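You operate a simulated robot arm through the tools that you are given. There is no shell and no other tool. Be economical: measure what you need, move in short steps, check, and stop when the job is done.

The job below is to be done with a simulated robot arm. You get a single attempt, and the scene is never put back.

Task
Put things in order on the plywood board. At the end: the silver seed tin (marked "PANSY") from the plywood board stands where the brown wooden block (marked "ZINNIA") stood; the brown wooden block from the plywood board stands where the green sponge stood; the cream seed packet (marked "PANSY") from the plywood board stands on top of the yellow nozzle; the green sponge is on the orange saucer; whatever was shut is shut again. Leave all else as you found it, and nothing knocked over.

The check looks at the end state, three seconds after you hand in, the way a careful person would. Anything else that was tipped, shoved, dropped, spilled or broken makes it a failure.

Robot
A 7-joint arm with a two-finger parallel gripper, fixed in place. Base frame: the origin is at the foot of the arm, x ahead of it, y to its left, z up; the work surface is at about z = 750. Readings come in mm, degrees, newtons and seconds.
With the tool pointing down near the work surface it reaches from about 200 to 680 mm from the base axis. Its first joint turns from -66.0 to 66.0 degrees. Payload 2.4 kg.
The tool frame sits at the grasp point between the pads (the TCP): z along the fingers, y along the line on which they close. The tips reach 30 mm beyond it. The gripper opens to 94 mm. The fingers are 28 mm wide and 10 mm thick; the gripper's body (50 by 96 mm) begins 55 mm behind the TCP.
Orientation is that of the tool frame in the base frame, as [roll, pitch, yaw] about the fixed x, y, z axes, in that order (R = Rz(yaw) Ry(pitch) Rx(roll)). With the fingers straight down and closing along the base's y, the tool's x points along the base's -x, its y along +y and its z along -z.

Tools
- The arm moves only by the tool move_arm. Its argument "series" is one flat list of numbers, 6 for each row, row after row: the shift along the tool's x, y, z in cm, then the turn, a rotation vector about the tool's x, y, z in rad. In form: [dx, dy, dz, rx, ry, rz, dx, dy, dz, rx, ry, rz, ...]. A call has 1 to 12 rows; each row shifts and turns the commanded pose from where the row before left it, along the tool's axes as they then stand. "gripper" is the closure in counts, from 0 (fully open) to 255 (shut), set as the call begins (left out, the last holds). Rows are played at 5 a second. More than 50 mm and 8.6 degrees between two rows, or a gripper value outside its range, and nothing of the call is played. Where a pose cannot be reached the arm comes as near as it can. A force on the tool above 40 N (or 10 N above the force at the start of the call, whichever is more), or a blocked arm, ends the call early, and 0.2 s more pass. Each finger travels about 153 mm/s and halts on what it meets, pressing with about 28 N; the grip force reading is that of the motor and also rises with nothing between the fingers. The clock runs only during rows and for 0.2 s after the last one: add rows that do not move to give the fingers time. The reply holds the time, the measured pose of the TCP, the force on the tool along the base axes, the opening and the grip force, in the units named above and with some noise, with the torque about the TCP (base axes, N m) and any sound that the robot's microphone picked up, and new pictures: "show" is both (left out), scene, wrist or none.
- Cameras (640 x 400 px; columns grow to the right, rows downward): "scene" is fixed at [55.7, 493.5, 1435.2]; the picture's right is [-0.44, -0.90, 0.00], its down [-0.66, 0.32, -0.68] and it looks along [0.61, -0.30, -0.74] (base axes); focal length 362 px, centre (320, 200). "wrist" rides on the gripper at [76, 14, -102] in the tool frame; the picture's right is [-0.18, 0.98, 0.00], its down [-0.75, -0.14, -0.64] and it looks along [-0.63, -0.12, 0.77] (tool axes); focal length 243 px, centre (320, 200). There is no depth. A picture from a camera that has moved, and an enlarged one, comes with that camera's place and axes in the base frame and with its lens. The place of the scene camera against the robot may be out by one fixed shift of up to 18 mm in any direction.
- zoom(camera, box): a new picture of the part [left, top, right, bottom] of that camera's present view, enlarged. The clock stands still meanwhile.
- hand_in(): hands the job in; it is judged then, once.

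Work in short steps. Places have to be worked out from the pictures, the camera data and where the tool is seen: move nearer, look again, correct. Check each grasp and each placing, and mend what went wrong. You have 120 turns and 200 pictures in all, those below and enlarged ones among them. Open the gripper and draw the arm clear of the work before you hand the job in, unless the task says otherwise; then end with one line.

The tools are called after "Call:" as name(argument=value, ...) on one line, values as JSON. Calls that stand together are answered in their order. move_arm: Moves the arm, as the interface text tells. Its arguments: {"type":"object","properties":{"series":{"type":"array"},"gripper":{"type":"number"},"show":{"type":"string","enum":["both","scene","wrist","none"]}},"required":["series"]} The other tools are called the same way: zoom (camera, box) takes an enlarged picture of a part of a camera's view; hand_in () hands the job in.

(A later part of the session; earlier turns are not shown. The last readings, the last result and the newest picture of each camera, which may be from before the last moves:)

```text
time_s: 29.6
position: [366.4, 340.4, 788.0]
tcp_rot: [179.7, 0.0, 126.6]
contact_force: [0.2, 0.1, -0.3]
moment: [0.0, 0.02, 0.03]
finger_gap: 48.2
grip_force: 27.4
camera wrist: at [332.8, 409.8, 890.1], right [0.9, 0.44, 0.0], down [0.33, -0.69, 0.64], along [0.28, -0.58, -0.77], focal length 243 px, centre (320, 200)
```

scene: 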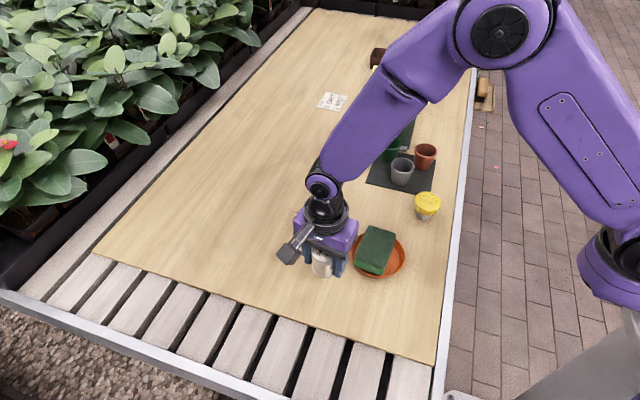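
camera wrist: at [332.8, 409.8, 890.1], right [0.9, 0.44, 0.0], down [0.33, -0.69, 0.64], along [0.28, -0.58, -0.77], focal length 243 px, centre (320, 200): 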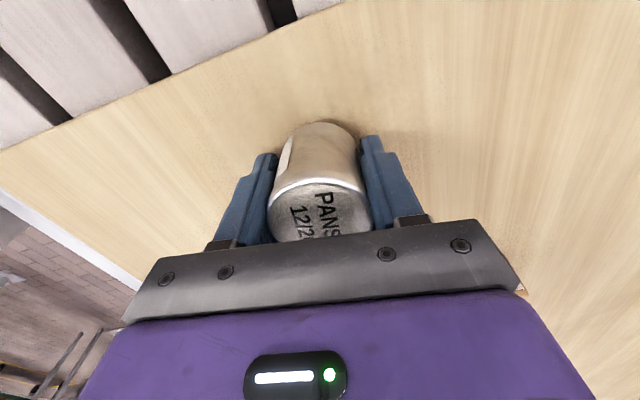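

About 6 mm to go (camera height 890.1 vs 884.0 at grasp).

Call:
move_arm(series=[0, 0, 0.3, 0, 0, 0, 0, 0, 0.2, 0, 0, 0, 0, 0, 0.06, 0, 0, 0, 0, 0, 0, 0, 0, 0], show="wrist")

```text
time_s: 30.6
position: [365.7, 340.6, 783.7]
tcp_rot: [179.8, 0.0, 126.6]
contact_force: [-2.6, -3.8, 15.1]
moment: [-0.04, 0.24, 0.04]
finger_gap: 48.3
grip_force: 28.0
camera wrist: at [333.1, 410.0, 883.6], right [0.9, 0.44, 0.0], down [0.33, -0.69, 0.64], along [0.28, -0.58, -0.77], focal length 243 px, centre (320, 200)
```

wrist: 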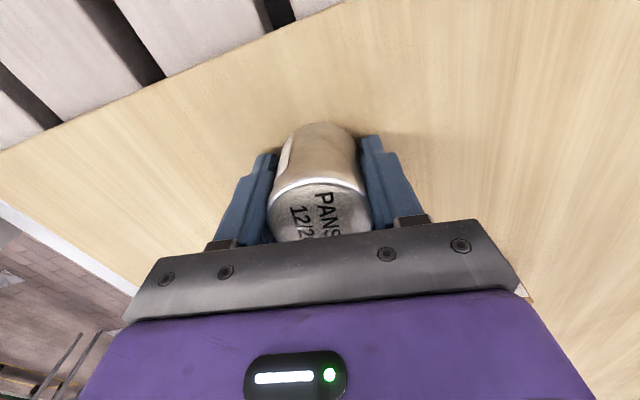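

The tin is on the board (15 N). I back off 0.5 mm, release, and rise.

Call:
move_arm(series=[0, 0, -0.04, 0, 0, 0, 0, 0, 0, 0, 0, 0], show="none")

Call:
move_arm(series=[0, 0, 0, 0, 0, 0, 0, 0, 0, 0, 0, 0, 0, 0, -2, 0, 0, 0, 0, 0, -4, 0, 0, 0, 0, 0, -4, 0, 0, 0, 0, 0, -2, 0, 0, 0, 0, 0, 0, 0, 0, 0], gripper=0)

```text
time_s: 31.2
position: [367.3, 341.5, 782.1]
tcp_rot: [179.8, 0.0, 126.6]
contact_force: [0.5, -0.5, 12.7]
moment: [-0.03, 0.14, -0.04]
finger_gap: 48.5
grip_force: 28.1
```

```text
time_s: 32.8
position: [365.9, 339.3, 901.3]
tcp_rot: [179.9, 0.0, 126.6]
contact_force: [-0.4, 0.2, 0.0]
moment: [-0.05, -0.01, 0.0]
finger_gap: 94.3
grip_force: 0.1
camera wrist: at [332.2, 409.1, 1003.1], right [0.9, 0.44, 0.0], down [0.33, -0.69, 0.64], along [0.28, -0.58, -0.77], focal length 243 px, centre (320, 200)
```

scene: 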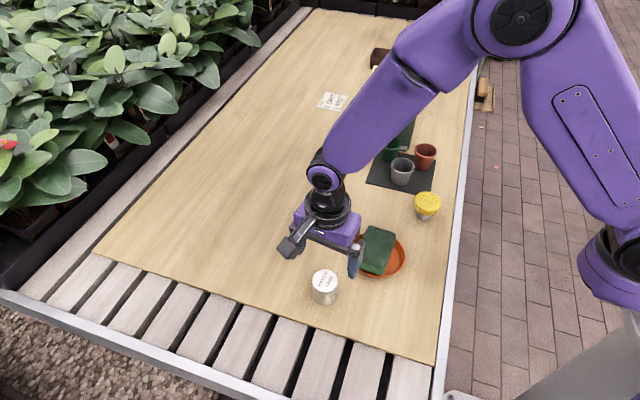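
wrist: 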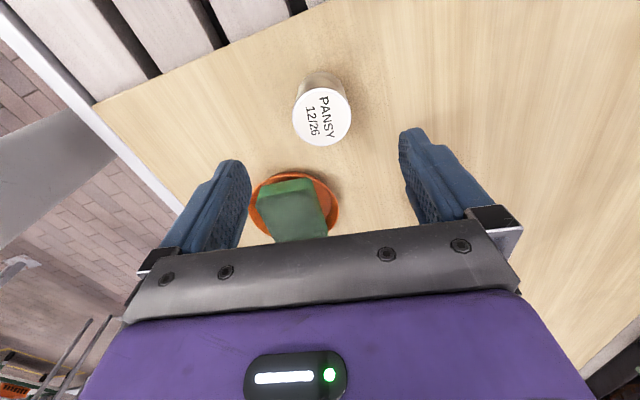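

Tin stands at the block's old spot. Now the packet: move to ≈(615,190) for a close look.

Call:
move_arm(series=[-4.5, 1.9, -0.3, 0, 0, 0, -4.5, 1.9, -0.3, 0, 0, 0, -4.5, 1.9, -0.3, 0, 0, 0, -4.5, 1.9, -0.3, 0, 0, 0, -4.5, 1.9, -0.3, 0, 0, 0, -4.5, 1.9, -0.3, 0, 0, 0, 0, 0, 0, 0, 0, 0])

Call:
zoom(camera="wrist", box=[240, 40, 400, 160])

```text
time_s: 34.4
position: [614.0, 193.6, 920.2]
tcp_rot: [179.9, 0.0, 126.7]
contact_force: [-0.6, 0.7, 0.0]
moment: [-0.01, 0.0, -0.01]
finger_gap: 93.9
grip_force: 0.1
camera wrist: at [580.6, 262.6, 1022.7], right [0.9, 0.44, 0.0], down [0.34, -0.69, 0.64], along [0.28, -0.58, -0.77], focal length 243 px, centre (320, 200)
```

scene: 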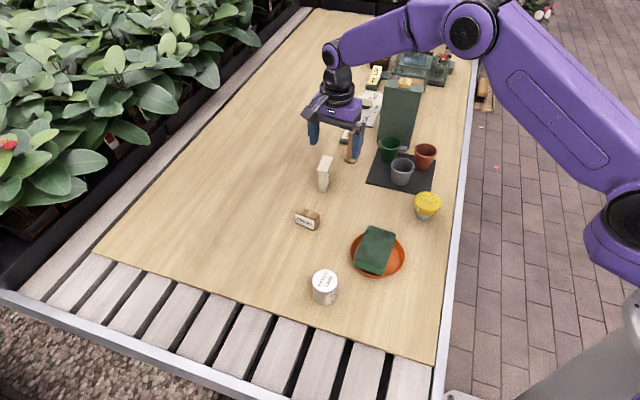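
wrist: 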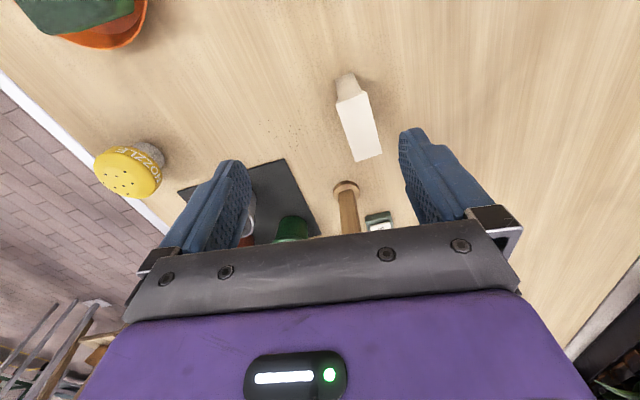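

```text
3.33 times, centred on (320, 100) of wrist
camera zoom: at [580.6, 262.6, 1022.7], right [0.9, 0.44, 0.0], down [0.34, -0.69, 0.64], along [0.28, -0.58, -0.77], focal length 809 px, centre (320, 533)
```

zoom: 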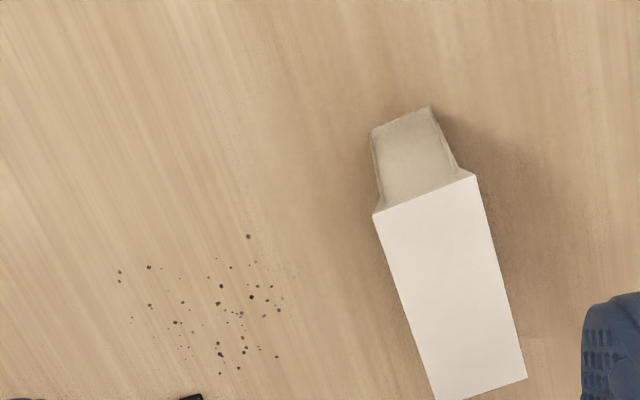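

Packet: top ≈57×25 mm, centre ≈(649,199), short axis at 47°, height ≈70–85. I turn the gripper to yaw 137° to close across its thin side and approach from above.

Call:
move_arm(series=[0, 0, 0, 0, 0, -0.09, 0, 0, 0, 0, 0, -0.09, -2.07, 2.62, 0, 0, 0, 0, 0, 0, 3, 0, 0, 0, 0, 0, 0, 0, 0, 0])

Call:
zoom(camera="wrist", box=[240, 60, 440, 210])

Call:
zoom(camera="scene", box=[280, 110, 380, 210])

```text
time_s: 35.6
position: [651.7, 195.5, 888.8]
tcp_rot: [179.9, 0.0, 136.9]
contact_force: [-0.3, 0.5, 0.2]
moment: [0.01, 0.0, -0.01]
finger_gap: 93.9
grip_force: 0.0
camera wrist: at [606.6, 258.8, 990.5], right [0.81, 0.59, 0.0], down [0.45, -0.62, 0.64], along [0.38, -0.52, -0.77], focal length 243 px, centre (320, 200)
```

scene: 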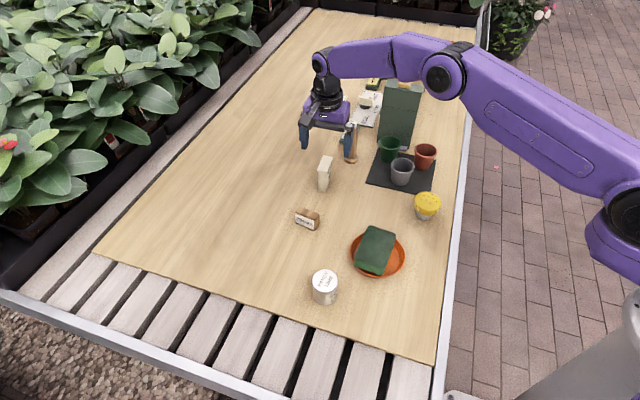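
wrist: 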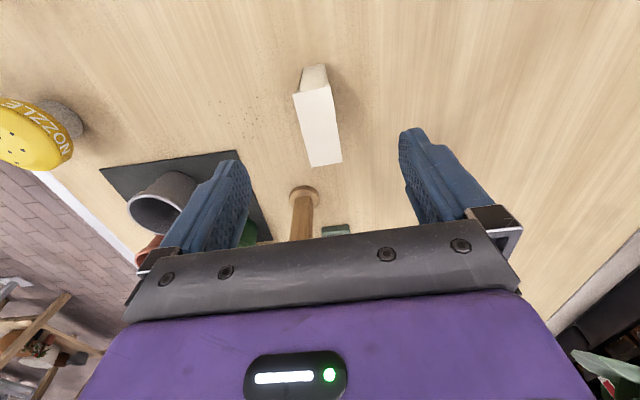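

```text
2.67 times, centred on (340, 135) of wrist
camera zoom: at [606.6, 258.8, 990.5], right [0.81, 0.59, 0.0], down [0.45, -0.62, 0.64], along [0.38, -0.52, -0.77], focal length 647 px, centre (267, 373)
```

zoom: 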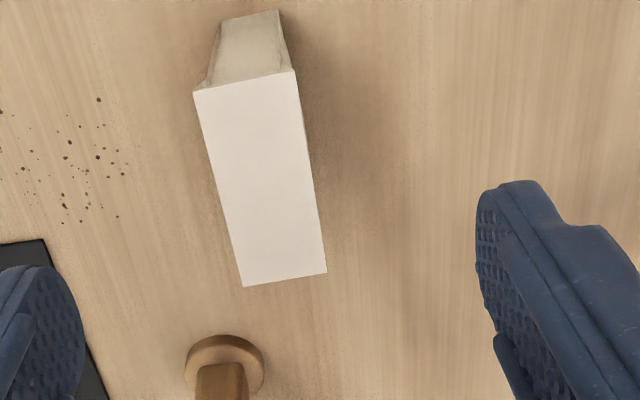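

```text
4.00 times, centred on (330, 160) of scene
camera zoom: at [55.7, 493.5, 1435.2], right [-0.44, -0.9, 0.0], down [-0.66, 0.32, -0.68], along [0.61, -0.3, -0.74], focal length 1449 px, centre (280, 360)
```

zoom: 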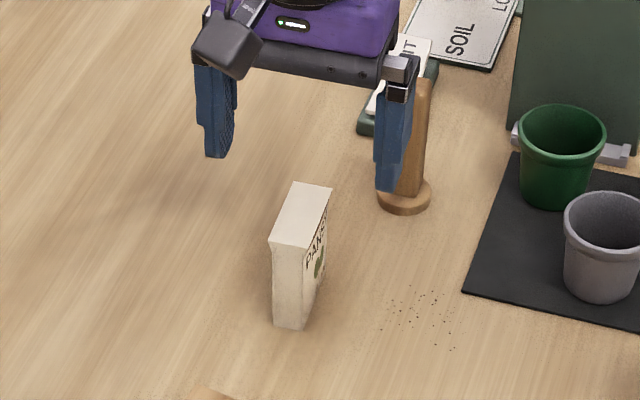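

Two-view triangulation: packet centre (650.5,197.4), top z≈822, upright, aligned with the gripper. Descend to z≈796.

Call:
move_arm(series=[0.3, -0.1, 3, 0, 0, 0, 0, 0, 3, 0, 0, 0, 0, 0, 3, 0, 0, 0, 0, 0, 0.3, 0, 0, 0, 0, 0, 0, 0, 0, 0])

```text
time_s: 36.8
position: [648.1, 198.1, 797.6]
tcp_rot: [179.9, 0.1, 136.8]
contact_force: [-0.8, -0.5, 0.1]
moment: [0.02, 0.0, -0.05]
finger_gap: 93.9
grip_force: 0.1
camera wrist: at [603.5, 260.1, 898.9], right [0.81, 0.59, 0.0], down [0.45, -0.62, 0.64], along [0.38, -0.52, -0.77], focal length 243 px, centre (320, 200)
```

scene: 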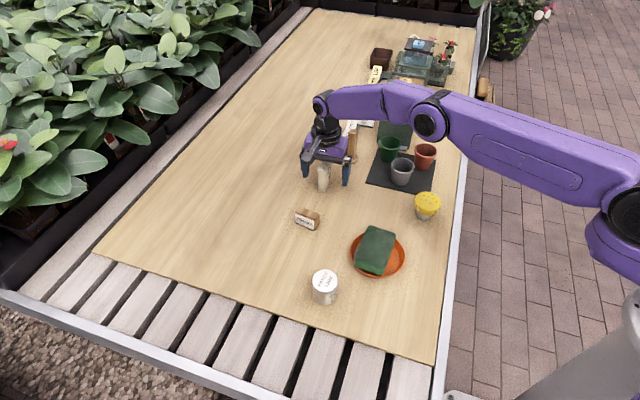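
wrist: 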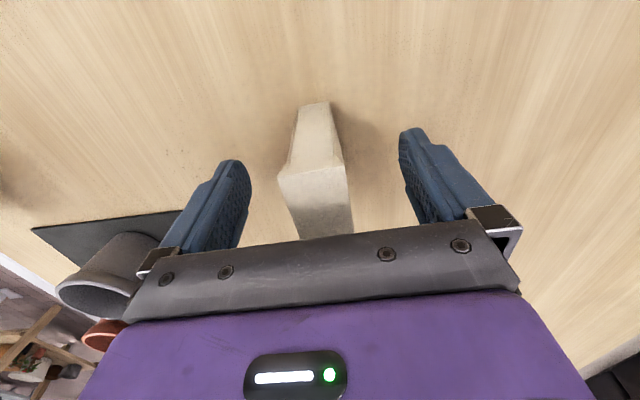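

Fingers straddle the packet symmetrically. Close.

Call:
move_arm(series=[0, 0, 0, 0, 0, 0, 0, 0, 0, 0, 0, 0, 0, 0, 0, 0, 0, 0, 0, 0, 0, 0, 0, 0], gripper=255, show="wrist")

```text
time_s: 37.8
position: [649.0, 198.1, 797.0]
tcp_rot: [179.8, 0.2, 136.9]
contact_force: [-1.1, -0.4, 0.3]
moment: [0.0, 0.02, -0.01]
finger_gap: 29.3
grip_force: 27.8
camera wrist: at [603.4, 260.2, 899.0], right [0.81, 0.59, 0.0], down [0.45, -0.62, 0.64], along [0.38, -0.52, -0.77], focal length 243 px, centre (320, 200)
```

wrist: 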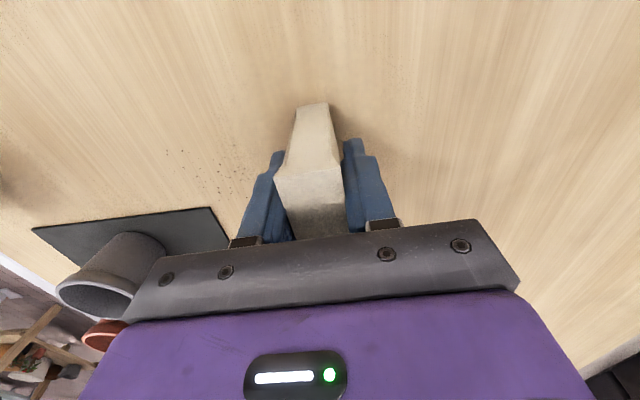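

Packet held. Lift 13 cm and move toward the nozzle, stopping where the nozzle is visible at left of the wrist view.

Call:
move_arm(series=[0, 0, -1, 0, 0, 0, 0, 0, -4, 0, 0, 0, 0, 0, -4, 0, 0, 0, 0, 0, -4, 0, 0, 0, 0.24, -4.6, 0, 0, 0, 0, 0.24, -4.6, 0, 0, 0, 0, 0.24, -4.6, 0, 0, 0, 0, 0.24, -4.6, 0, 0, 0, 0, 0, 0, 0, 0, 0, 0])

Call:
zoom(camera="wrist", box=[120, 60, 320, 210])

Call:
zoom(camera="scene", box=[380, 160, 480, 240])

```text
time_s: 39.8
position: [514.6, 66.1, 924.6]
tcp_rot: [179.7, 0.1, 136.9]
contact_force: [0.3, -0.2, -0.9]
moment: [0.01, 0.01, -0.01]
finger_gap: 29.5
grip_force: 28.3
camera wrist: at [469.1, 129.7, 1025.5], right [0.81, 0.59, 0.0], down [0.45, -0.62, 0.64], along [0.38, -0.52, -0.77], focal length 243 px, centre (320, 200)
```

scene: 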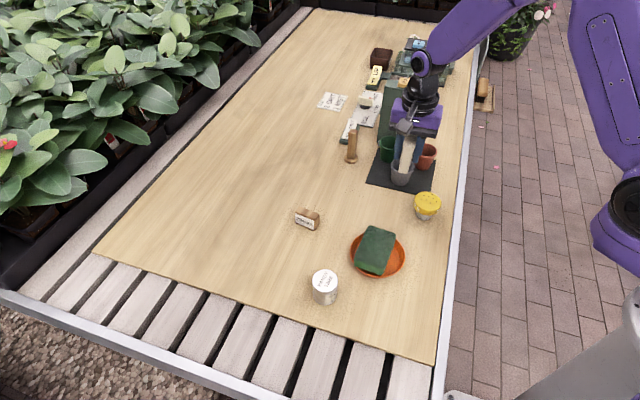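
wrist: 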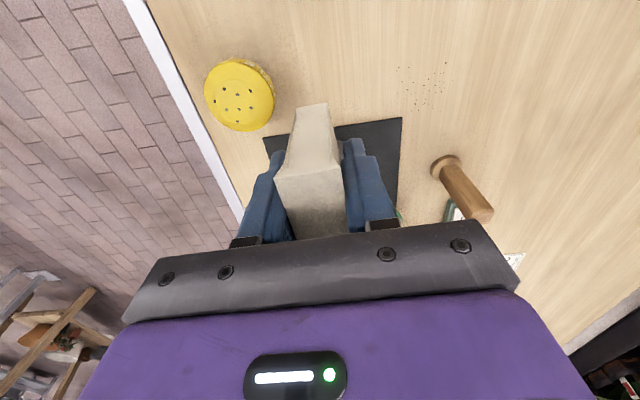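

```text
2.67 times, centred on (220, 135) of wrist
camera zoom: at [469.1, 129.7, 1025.5], right [0.81, 0.59, 0.0], down [0.45, -0.62, 0.64], along [0.38, -0.52, -0.77], focal length 647 px, centre (587, 373)
```

zoom: 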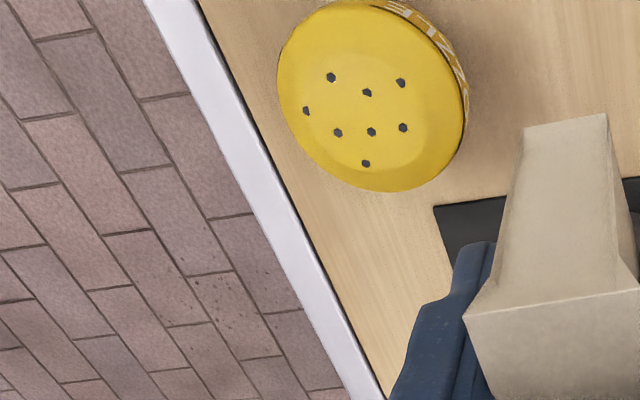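

```text
5.00 times, centred on (430, 200) of scene
camera zoom: at [55.7, 493.5, 1435.2], right [-0.44, -0.9, 0.0], down [-0.66, 0.32, -0.68], along [0.61, -0.3, -0.74], focal length 1812 px, centre (-230, 200)
```

zoom: 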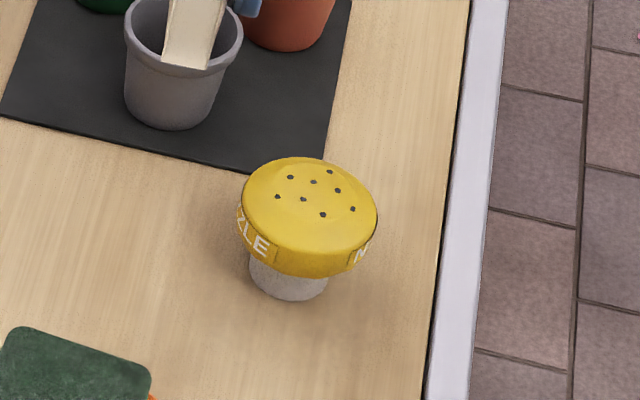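

Two views triangulate the nozzle top centre at (450.8,27.5), z≈790, diameter ≈62. I move the packet over it and lower to ~35 mm above.

Call:
move_arm(series=[1.03, -3.67, 0, 0, 0, 0, 1.03, -3.67, 0, 0, 0, 0, 0, 0, 3, 0, 0, 0, 0, 0, 2.5, 0, 0, 0, 0, 0, 0, 0, 0, 0])

Call:
zoom(camera="scene", box=[380, 160, 480, 240])

Call:
zoom(camera="wrist", box=[220, 60, 420, 210])

```text
time_s: 41.0
position: [450.9, 30.0, 870.5]
tcp_rot: [179.8, 0.1, 136.9]
contact_force: [0.5, -0.3, -1.1]
moment: [-0.05, 0.01, 0.0]
finger_gap: 29.2
grip_force: 27.9
camera wrist: at [405.3, 91.9, 971.2], right [0.81, 0.59, 0.0], down [0.45, -0.62, 0.64], along [0.38, -0.52, -0.77], focal length 243 px, centre (320, 200)
```

scene: 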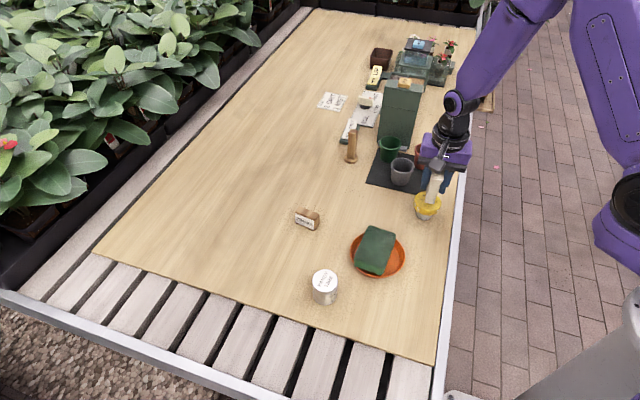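
wrist: 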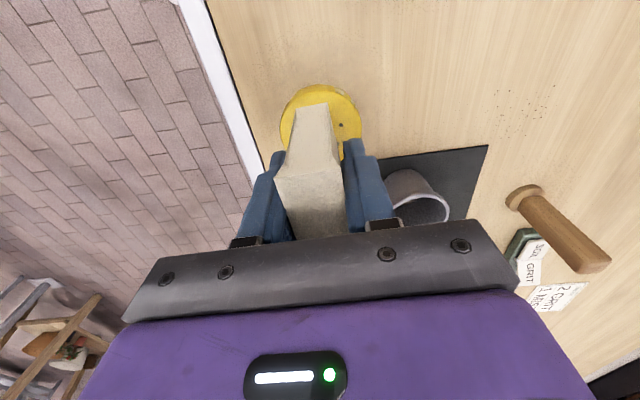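

```text
5.00 times, centred on (430, 200) of scene
camera zoom: at [55.7, 493.5, 1435.2], right [-0.44, -0.9, 0.0], down [-0.66, 0.32, -0.68], along [0.61, -0.3, -0.74], focal length 1812 px, centre (-230, 200)
```

zoom: 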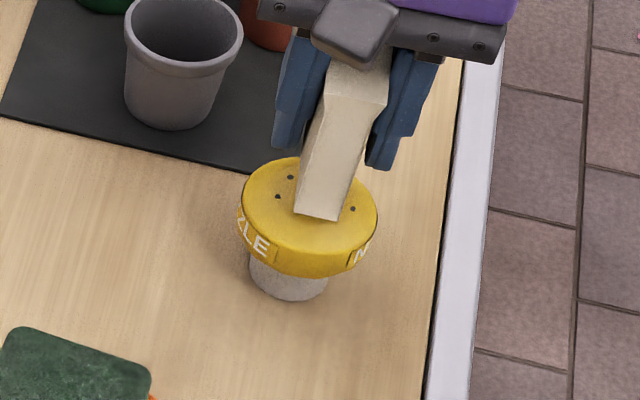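

```text
2.67 times, centred on (320, 135) of wrist
camera zoom: at [405.3, 91.9, 971.2], right [0.81, 0.59, 0.0], down [0.45, -0.62, 0.64], along [0.38, -0.52, -0.77], focal length 647 px, centre (320, 373)
```

zoom: 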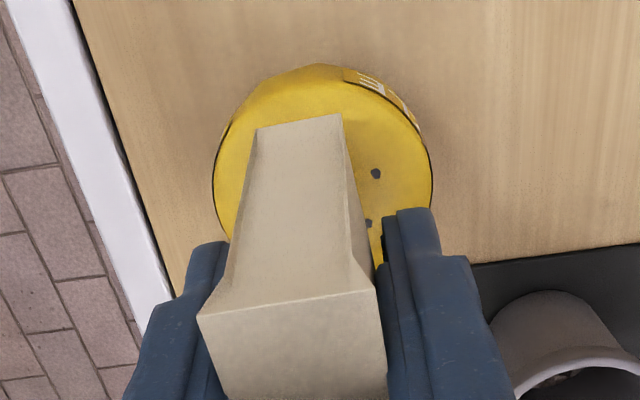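

Packet base ≈(452,29), nozzle ≈(451,27.5). Trim 2 mm and lower to ~4 mm above.

Call:
move_arm(series=[-0.04, -0.19, 1.4, 0, 0, 0, 0, 0, 1.4, 0, 0, 0, 0, 0, 0, 0, 0, 0])

Call:
zoom(camera="scene", box=[380, 160, 480, 240])

```text
time_s: 41.8
position: [449.1, 26.7, 840.9]
tcp_rot: [179.8, 0.2, 136.9]
contact_force: [-1.0, -0.1, 24.9]
moment: [0.05, -0.07, -0.01]
finger_gap: 29.1
grip_force: 28.3
camera wrist: at [403.1, 89.3, 943.2], right [0.81, 0.59, 0.0], down [0.45, -0.62, 0.64], along [0.38, -0.52, -0.77], focal length 243 px, centre (320, 200)
```

scene: 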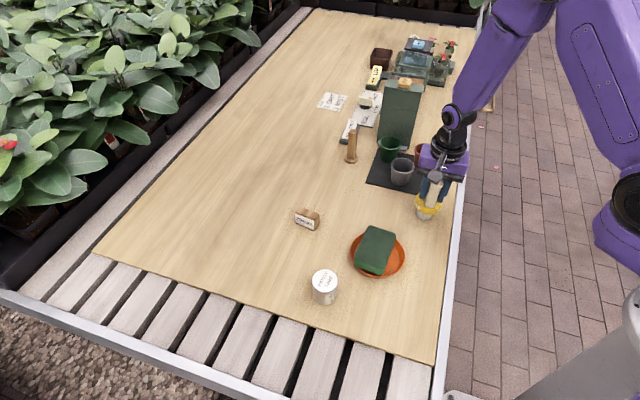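
wrist: 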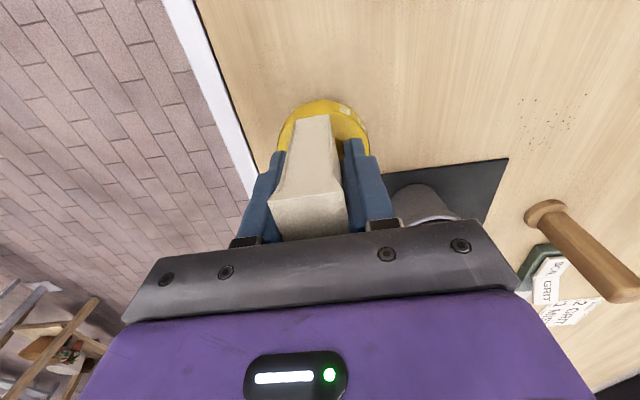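

```text
5.00 times, centred on (430, 200) of scene
camera zoom: at [55.3, 493.5, 1435.2], right [-0.44, -0.9, 0.0], down [-0.66, 0.32, -0.68], along [0.61, -0.3, -0.74], focal length 1812 px, centre (-230, 200)
```

zoom: 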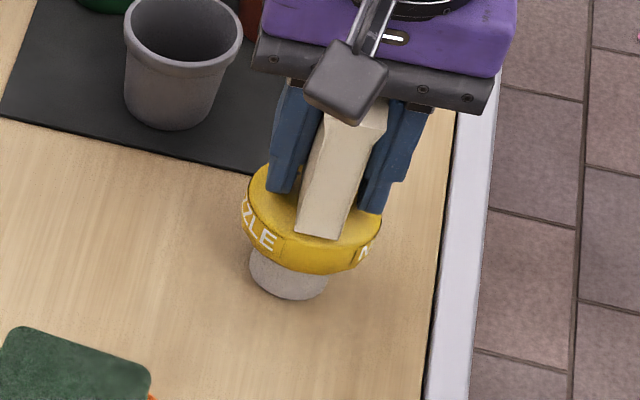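

Contact came earlier (25 N) and the nozzle may be tilting. I raise 5 mm and look.

Call:
move_arm(series=[0, 0, -0.5, 0, 0, 0, 0, 0, 0, 0, 0, 0])

Call:
zoom(camera="scene", box=[380, 160, 480, 240])

Call:
zoom(camera="wrist", box=[240, 80, 400, 200])

```text
time_s: 42.4
position: [447.4, 27.1, 845.5]
tcp_rot: [179.9, 0.0, 136.9]
contact_force: [-0.2, -0.3, -0.5]
moment: [0.02, -0.02, 0.02]
finger_gap: 29.4
grip_force: 28.3
camera wrist: at [403.1, 90.1, 948.3], right [0.81, 0.59, 0.0], down [0.45, -0.62, 0.64], along [0.38, -0.52, -0.77], focal length 243 px, centre (320, 200)
```

scene: 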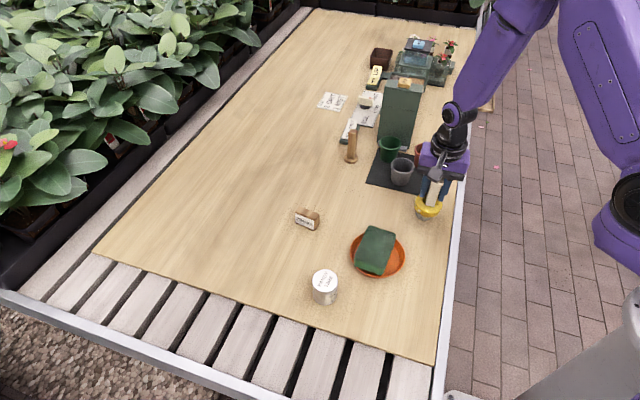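
wrist: 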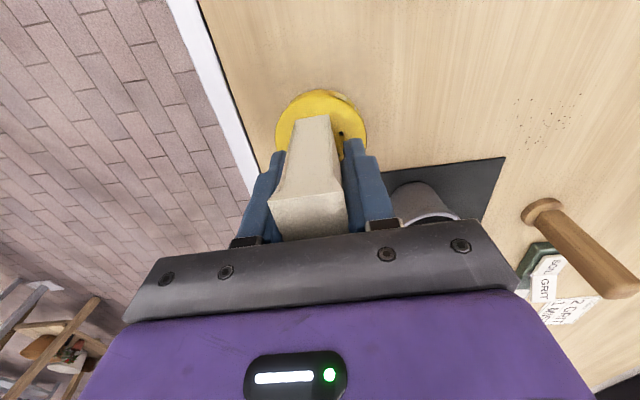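

```text
5.00 times, centred on (430, 200) of scene
camera zoom: at [55.7, 493.5, 1435.2], right [-0.44, -0.9, 0.0], down [-0.66, 0.32, -0.68], along [0.61, -0.3, -0.74], focal length 1812 px, centre (-230, 200)
```

zoom: 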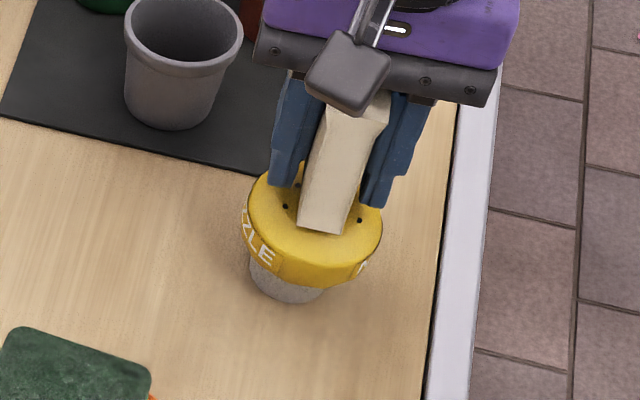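

```text
3.33 times, centred on (320, 140) of wrist
camera zoom: at [403.1, 90.1, 948.3], right [0.81, 0.59, 0.0], down [0.45, -0.62, 0.64], along [0.38, -0.52, -0.77], focal length 809 px, centre (320, 400)
```

zoom: 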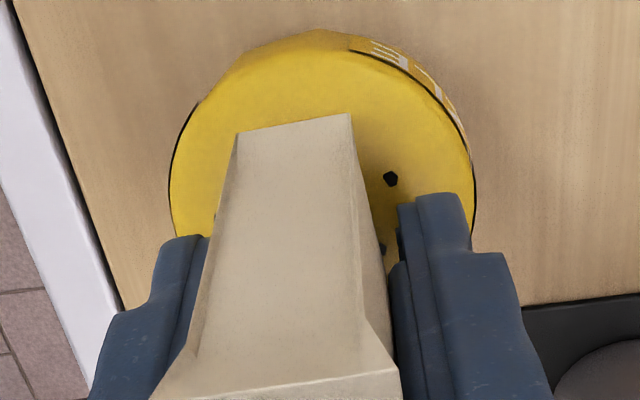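

Force is zero again. I raise a few cm to see the nozzle's pose clearly.

Call:
move_arm(series=[0, 0, -3, 0, 0, 0, 0, 3.5, -1, 0, 0, 0, 0, 4, 0, 0, 0, 0, 0, 0, 0, 0, 0, 0])

Call:
zoom(camera="scene", box=[380, 160, 480, 240])

Call:
zoom(camera="wrist", box=[120, 60, 320, 210])

```text
time_s: 43.4
position: [497.1, 84.2, 888.9]
tcp_rot: [-180.0, -0.1, 136.9]
contact_force: [-0.5, 0.2, 0.0]
moment: [-0.01, 0.0, 0.03]
finger_gap: 29.3
grip_force: 28.3
camera wrist: at [453.0, 146.8, 989.6], right [0.81, 0.59, 0.0], down [0.45, -0.62, 0.64], along [0.38, -0.52, -0.77], focal length 243 px, centre (320, 200)
```

scene: 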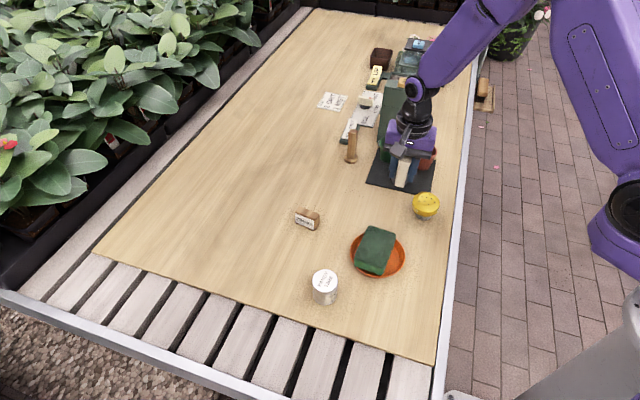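
wrist: 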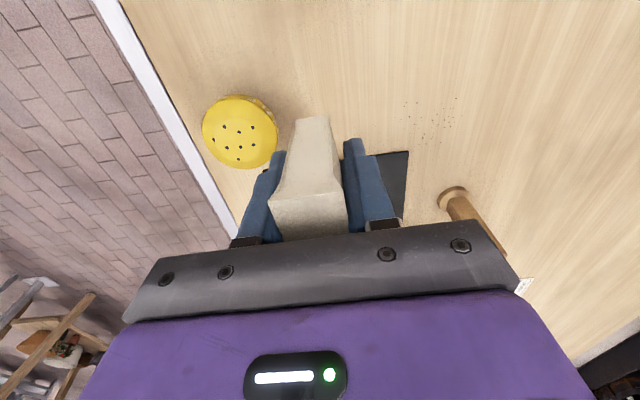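

```text
5.00 times, centred on (430, 200) of scene
camera zoom: at [55.7, 493.6, 1435.2], right [-0.44, -0.9, 0.0], down [-0.66, 0.32, -0.68], along [0.61, -0.3, -0.74], focal length 1812 px, centre (-230, 200)
```

zoom: 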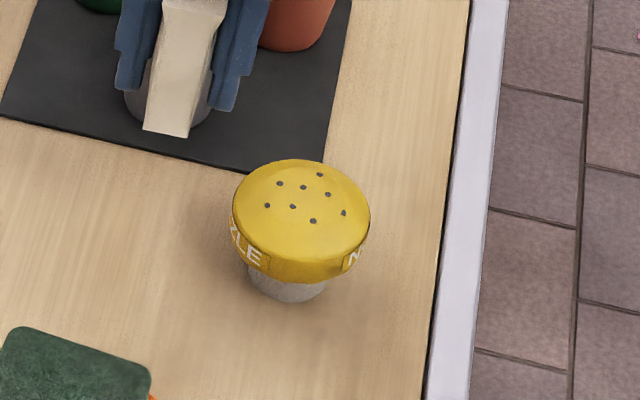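

```text
2.67 times, centred on (220, 135) of wrist
camera zoom: at [453.0, 146.8, 989.6], right [0.81, 0.59, 0.0], down [0.45, -0.62, 0.64], along [0.38, -0.52, -0.77], focal length 647 px, centre (587, 373)
```

zoom: 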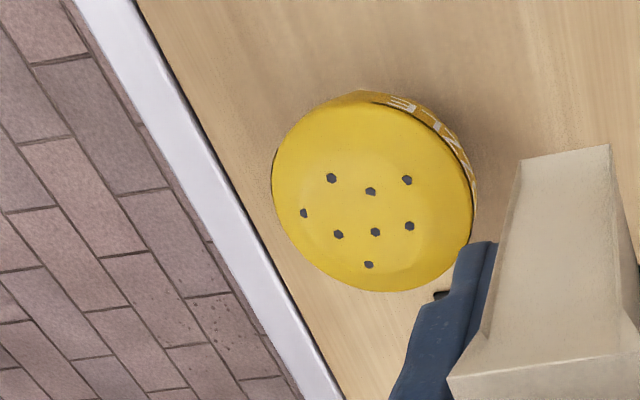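

The nozzle's head appears slightly different in pose; let me wait a second and check whether it's rocking or has settled.

Call:
move_arm(series=[0, 0, 0, 0, 0, 0, 0, 0, 0, 0, 0, 0, 0, 0, 0, 0, 0, 0, 0, 0, 0, 0, 0, 0, 0, 0, 0, 0, 0, 0], show="none")

Call:
zoom(camera="scene", box=[380, 160, 480, 240])

Call:
zoom(camera="wrist", box=[120, 60, 320, 210])

```text
time_s: 44.6
position: [498.2, 84.1, 888.0]
tcp_rot: [179.9, 0.1, 136.9]
contact_force: [-0.9, -0.8, 0.4]
moment: [0.01, -0.05, 0.0]
finger_gap: 29.5
grip_force: 28.3
```

```text
5.00 times, centred on (430, 200) of scene
camera zoom: at [55.7, 493.5, 1435.2], right [-0.44, -0.9, 0.0], down [-0.66, 0.32, -0.68], along [0.61, -0.3, -0.74], focal length 1812 px, centre (-230, 200)
```

zoom: 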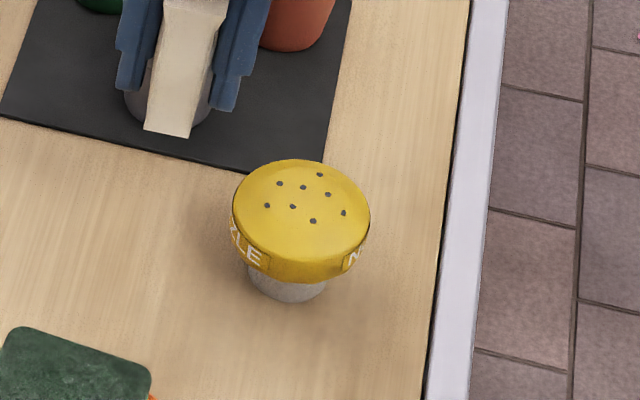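

```text
2.67 times, centred on (220, 135) of wrist
camera zoom: at [452.9, 146.4, 989.5], right [0.81, 0.59, 0.0], down [0.45, -0.62, 0.64], along [0.38, -0.52, -0.77], focal length 647 px, centre (587, 373)
```

zoom: 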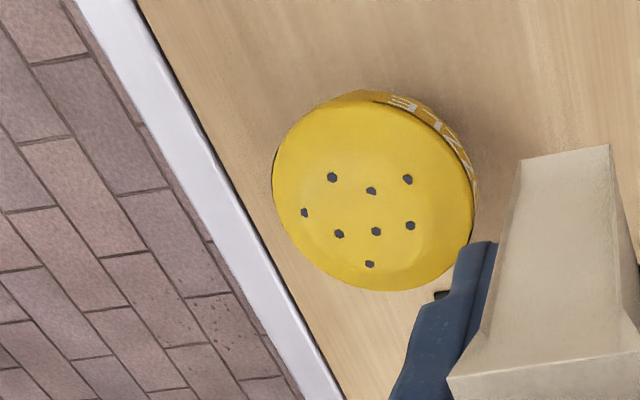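

Call:
zoom(camera="scene", box=[404, 184, 452, 224])

```text
10.00 times, centred on (428, 204) of scene
camera zoom: at [55.7, 493.5, 1435.2], right [-0.44, -0.9, 0.0], down [-0.66, 0.32, -0.68], along [0.61, -0.3, -0.74], focal length 3623 px, centre (-760, 160)
```

zoom: 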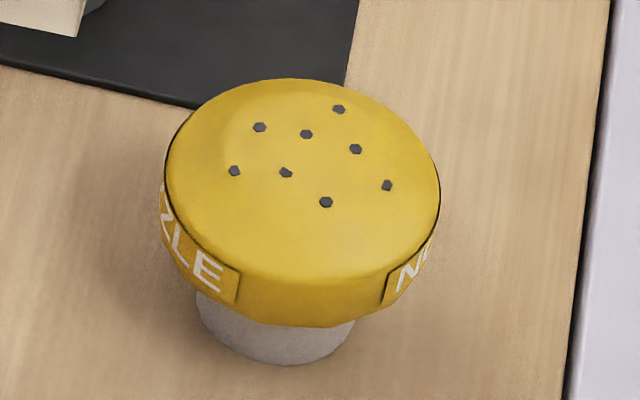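

The nozzle appears upright but slid ~4 mm under the press; its head is now ≈(450,33), z≈794. I go back over it, centred, to ~8 mm above.

Call:
move_arm(series=[0.09, -3.6, 0, 0, 0, 0, 0.1, -3.55, 0, 0, 0, 0, 0, 0, 2, 0, 0, 0, 0, 0, 1.6, 0, 0, 0, 0, 0, 0, 0, 0, 0])

Call:
zoom(camera="scene", box=[394, 164, 462, 224])

Call:
zoom(camera="wrist", box=[240, 80, 400, 200])

```text
time_s: 45.8
position: [449.6, 32.5, 850.8]
tcp_rot: [179.9, 0.1, 136.9]
contact_force: [-0.2, -0.4, 0.0]
moment: [0.02, 0.0, -0.02]
finger_gap: 29.7
grip_force: 27.9
camera wrist: at [404.7, 94.5, 952.4], right [0.81, 0.59, 0.0], down [0.45, -0.62, 0.64], along [0.38, -0.52, -0.77], focal length 243 px, centre (320, 200)
```

scene: 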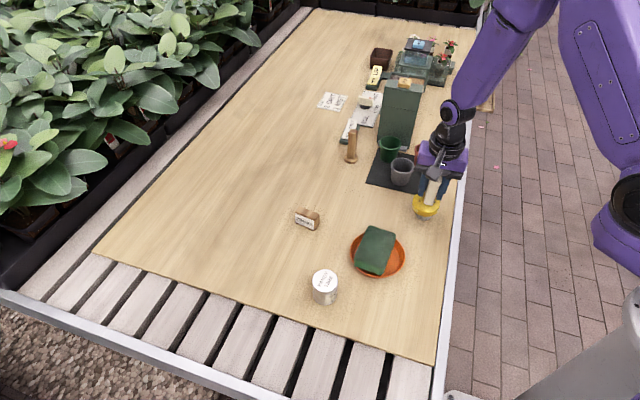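
wrist: 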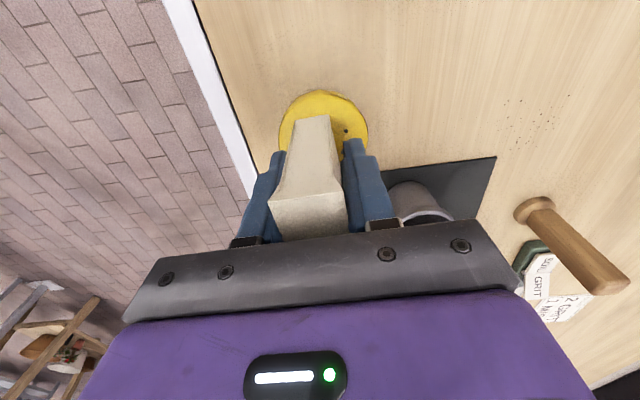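

```text
6.67 times, centred on (428, 194) of scene
camera zoom: at [55.7, 493.5, 1435.2], right [-0.44, -0.9, 0.0], down [-0.66, 0.32, -0.68], along [0.61, -0.3, -0.74], focal length 2415 px, centre (-400, 240)
```

zoom: 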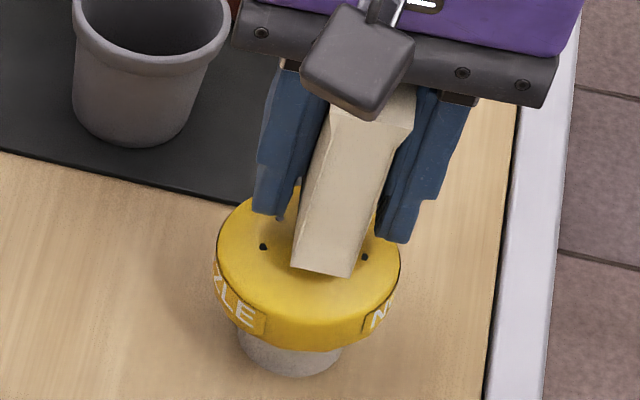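

```text
3.33 times, centred on (320, 140) of wrist
camera zoom: at [404.7, 94.5, 952.4], right [0.81, 0.59, 0.0], down [0.45, -0.62, 0.64], along [0.38, -0.52, -0.77], focal length 809 px, centre (320, 400)
```

zoom: 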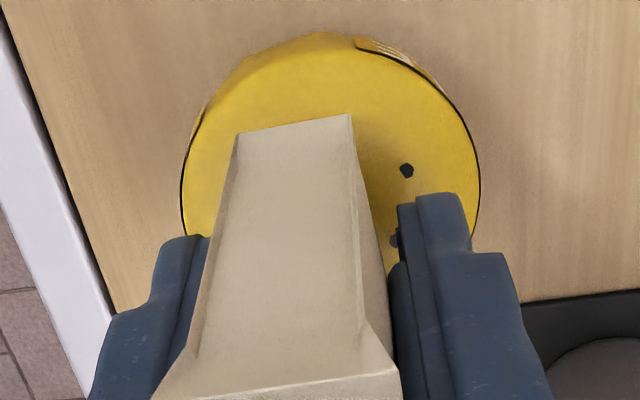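

The packet slid up ~12 mm and tilted slightly in the grip during the press, so the nozzle top is really nearer z≈806. I'll set the packet on a clear bit of board at ≈(490,140), regrip it squarely, then retry.

Call:
move_arm(series=[0, 0, -3, 0, 0, 0, 1.5, 3.53, 0, 0, 0, 0, 1.5, 3.53, 0, 0, 0, 0, 1.5, 3.53, 0, 0, 0, 0, 0, 0, 4, 0, 0, 0, 0, 0, 3.5, 0, 0, 0, 0, 0, 0, 0, 0, 0])

Call:
zoom(camera="scene", box=[360, 150, 460, 230])

```text
time_s: 47.4
position: [489.7, 138.8, 805.6]
tcp_rot: [179.8, 0.0, 136.8]
contact_force: [-0.2, -0.2, 0.0]
moment: [-0.02, -0.02, 0.03]
finger_gap: 29.5
grip_force: 28.4
camera wrist: at [443.7, 201.8, 907.6], right [0.81, 0.59, 0.0], down [0.45, -0.62, 0.64], along [0.38, -0.52, -0.77], focal length 243 px, centre (320, 200)
```

scene: 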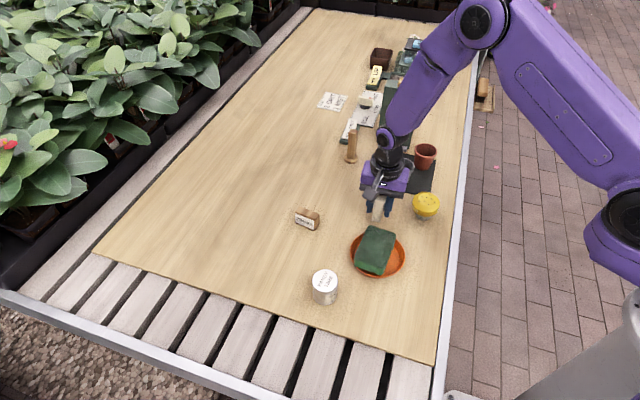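
wrist: 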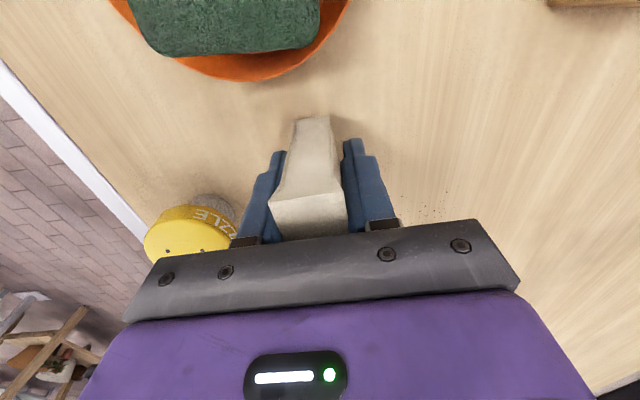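

```text
5.00 times, centred on (410, 190) of scene
camera zoom: at [55.7, 493.5, 1435.2], right [-0.44, -0.9, 0.0], down [-0.66, 0.32, -0.68], along [0.61, -0.3, -0.74], focal length 1812 px, centre (-130, 250)
```

zoom: 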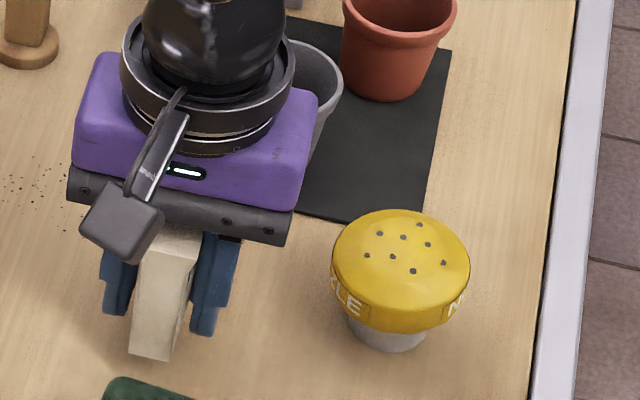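

Lower carefully toward the board.

Call:
move_arm(series=[0, 0, 0.8, 0, 0, 0, 0, 0, 0.3, 0, 0, 0, 0, 0, 0.2, 0, 0, 0, 0, 0, 0, 0, 0, 0], show="none")

```text
time_s: 48.4
position: [488.7, 139.0, 792.9]
tcp_rot: [179.9, 0.1, 136.8]
contact_force: [0.2, 0.4, 0.3]
moment: [-0.01, -0.02, 0.0]
finger_gap: 29.4
grip_force: 28.0
```

Call:
move_arm(series=[0, 0, 0.2, 0, 0, 0, 0, 0, 0.2, 0, 0, 0, 0, 0, 0, 0, 0, 0], show="none")

```text
time_s: 49.2
position: [489.8, 139.7, 788.5]
tcp_rot: [179.8, 0.2, 136.9]
contact_force: [0.0, -0.1, 0.0]
moment: [0.01, -0.01, -0.01]
finger_gap: 29.4
grip_force: 28.2
```

No contact yet at 788.5; continue in 2 mm steps.

Call:
move_arm(series=[0, 0, 0.2, 0, 0, 0, 0, 0, 0.1, 0, 0, 0, 0, 0, 0, 0, 0, 0], show="wrist")

```text
time_s: 50.0
position: [489.9, 140.1, 786.6]
tcp_rot: [179.9, 0.1, 137.0]
contact_force: [-0.6, -1.0, -0.2]
moment: [0.03, 0.02, 0.04]
finger_gap: 29.0
grip_force: 28.2
camera wrist: at [444.5, 202.1, 888.2], right [0.81, 0.59, 0.0], down [0.45, -0.62, 0.64], along [0.38, -0.52, -0.77], focal length 243 px, centre (320, 200)
```

wrist: 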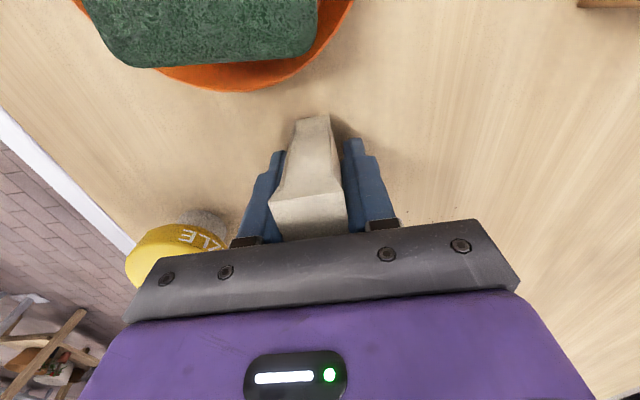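

Call:
move_arm(series=[0, 0, 0.15, 0, 0, 0, 0, 0, 0.15, 0, 0, 0, 0, 0, 0, 0, 0, 0], show="none")

```text
time_s: 50.8
position: [489.7, 141.3, 783.6]
tcp_rot: [179.8, 0.0, 137.0]
contact_force: [-1.3, -1.1, 0.9]
moment: [-0.01, 0.02, 0.01]
finger_gap: 29.4
grip_force: 28.2
```

Call:
move_arm(series=[0, 0, 0.1, 0, 0, 0, 0, 0, 0.05, 0, 0, 0, 0, 0, 0, 0, 0, 0], show="wrist")

Call:
zoom(camera="scene", box=[360, 150, 460, 230])

Call:
zoom(camera="wrist", box=[240, 80, 400, 200])

```text
time_s: 51.6
position: [491.5, 139.5, 782.6]
tcp_rot: [179.8, 0.1, 136.9]
contact_force: [-2.5, 1.0, 20.3]
moment: [0.31, 0.51, 0.05]
finger_gap: 29.6
grip_force: 27.8
camera wrist: at [445.3, 202.0, 883.9], right [0.81, 0.59, 0.0], down [0.45, -0.62, 0.64], along [0.38, -0.52, -0.77], focal length 243 px, centre (320, 200)
```

wrist: 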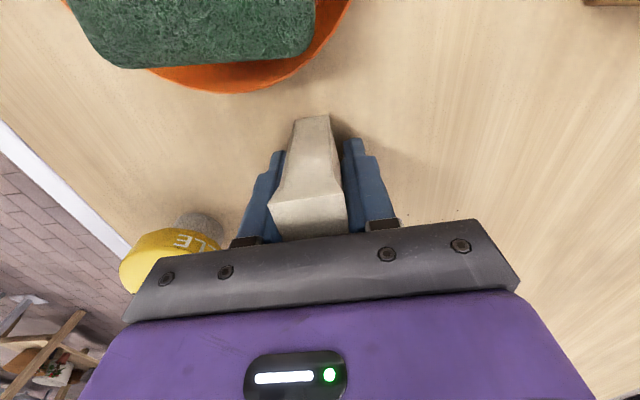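

```text
5.00 times, centred on (410, 190) of scene
camera zoom: at [55.3, 493.5, 1435.2], right [-0.44, -0.9, 0.0], down [-0.66, 0.32, -0.68], along [0.61, -0.3, -0.74], focal length 1812 px, centre (-130, 250)
```

zoom: 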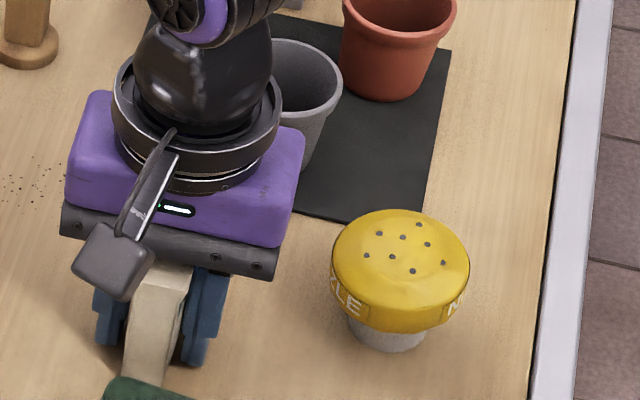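

```text
3.33 times, centred on (320, 140) of wrist
camera zoom: at [445.3, 202.0, 883.9], right [0.81, 0.59, 0.0], down [0.45, -0.62, 0.64], along [0.38, -0.52, -0.77], focal length 809 px, centre (320, 400)
```

zoom: 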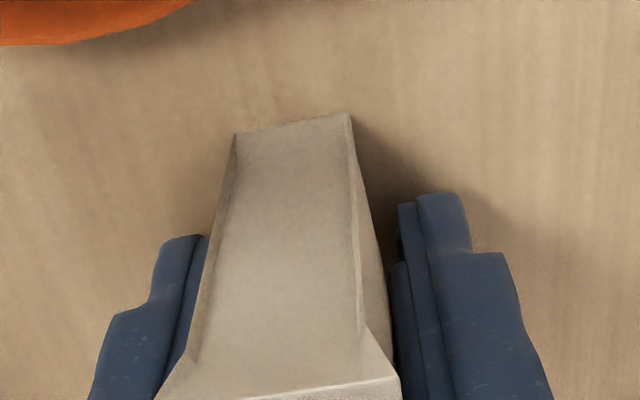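

Contact is at the front (camera-side) edge, confirming the tilt. Opening the fingers slightly lets it settle flat between them.

Call:
move_arm(series=[0, 0, 0, 0, 0, 0, 0, 0, 0, 0, 0, 0, 0, 0, 0, 0, 0, 0], gripper=145, show="wrist")

Call:
zoom(camera="wrist", box=[240, 80, 400, 200])

```text
time_s: 52.4
position: [489.0, 138.9, 781.0]
tcp_rot: [179.8, 0.0, 136.8]
contact_force: [-0.1, -0.5, 0.5]
moment: [0.0, 0.01, 0.01]
finger_gap: 40.4
grip_force: 0.0
camera wrist: at [444.9, 201.9, 883.3], right [0.81, 0.59, 0.0], down [0.45, -0.62, 0.64], along [0.38, -0.52, -0.77], focal length 243 px, centre (320, 200)
```

wrist: 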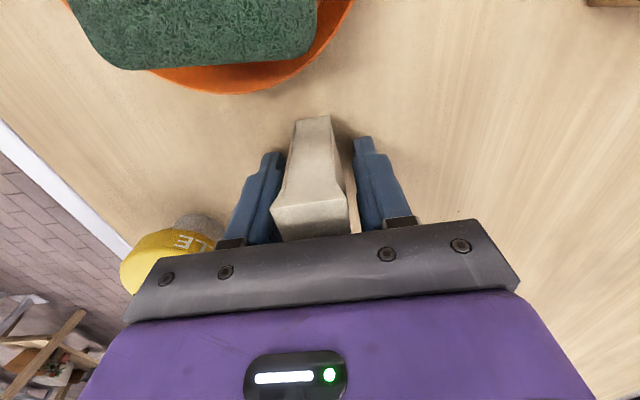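

```text
3.33 times, centred on (320, 140) of wrist
camera zoom: at [444.9, 201.9, 883.3], right [0.81, 0.59, 0.0], down [0.45, -0.62, 0.64], along [0.38, -0.52, -0.77], focal length 809 px, centre (320, 400)
```

zoom: 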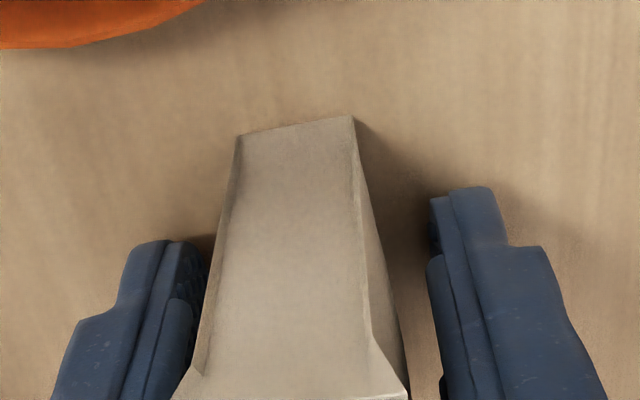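

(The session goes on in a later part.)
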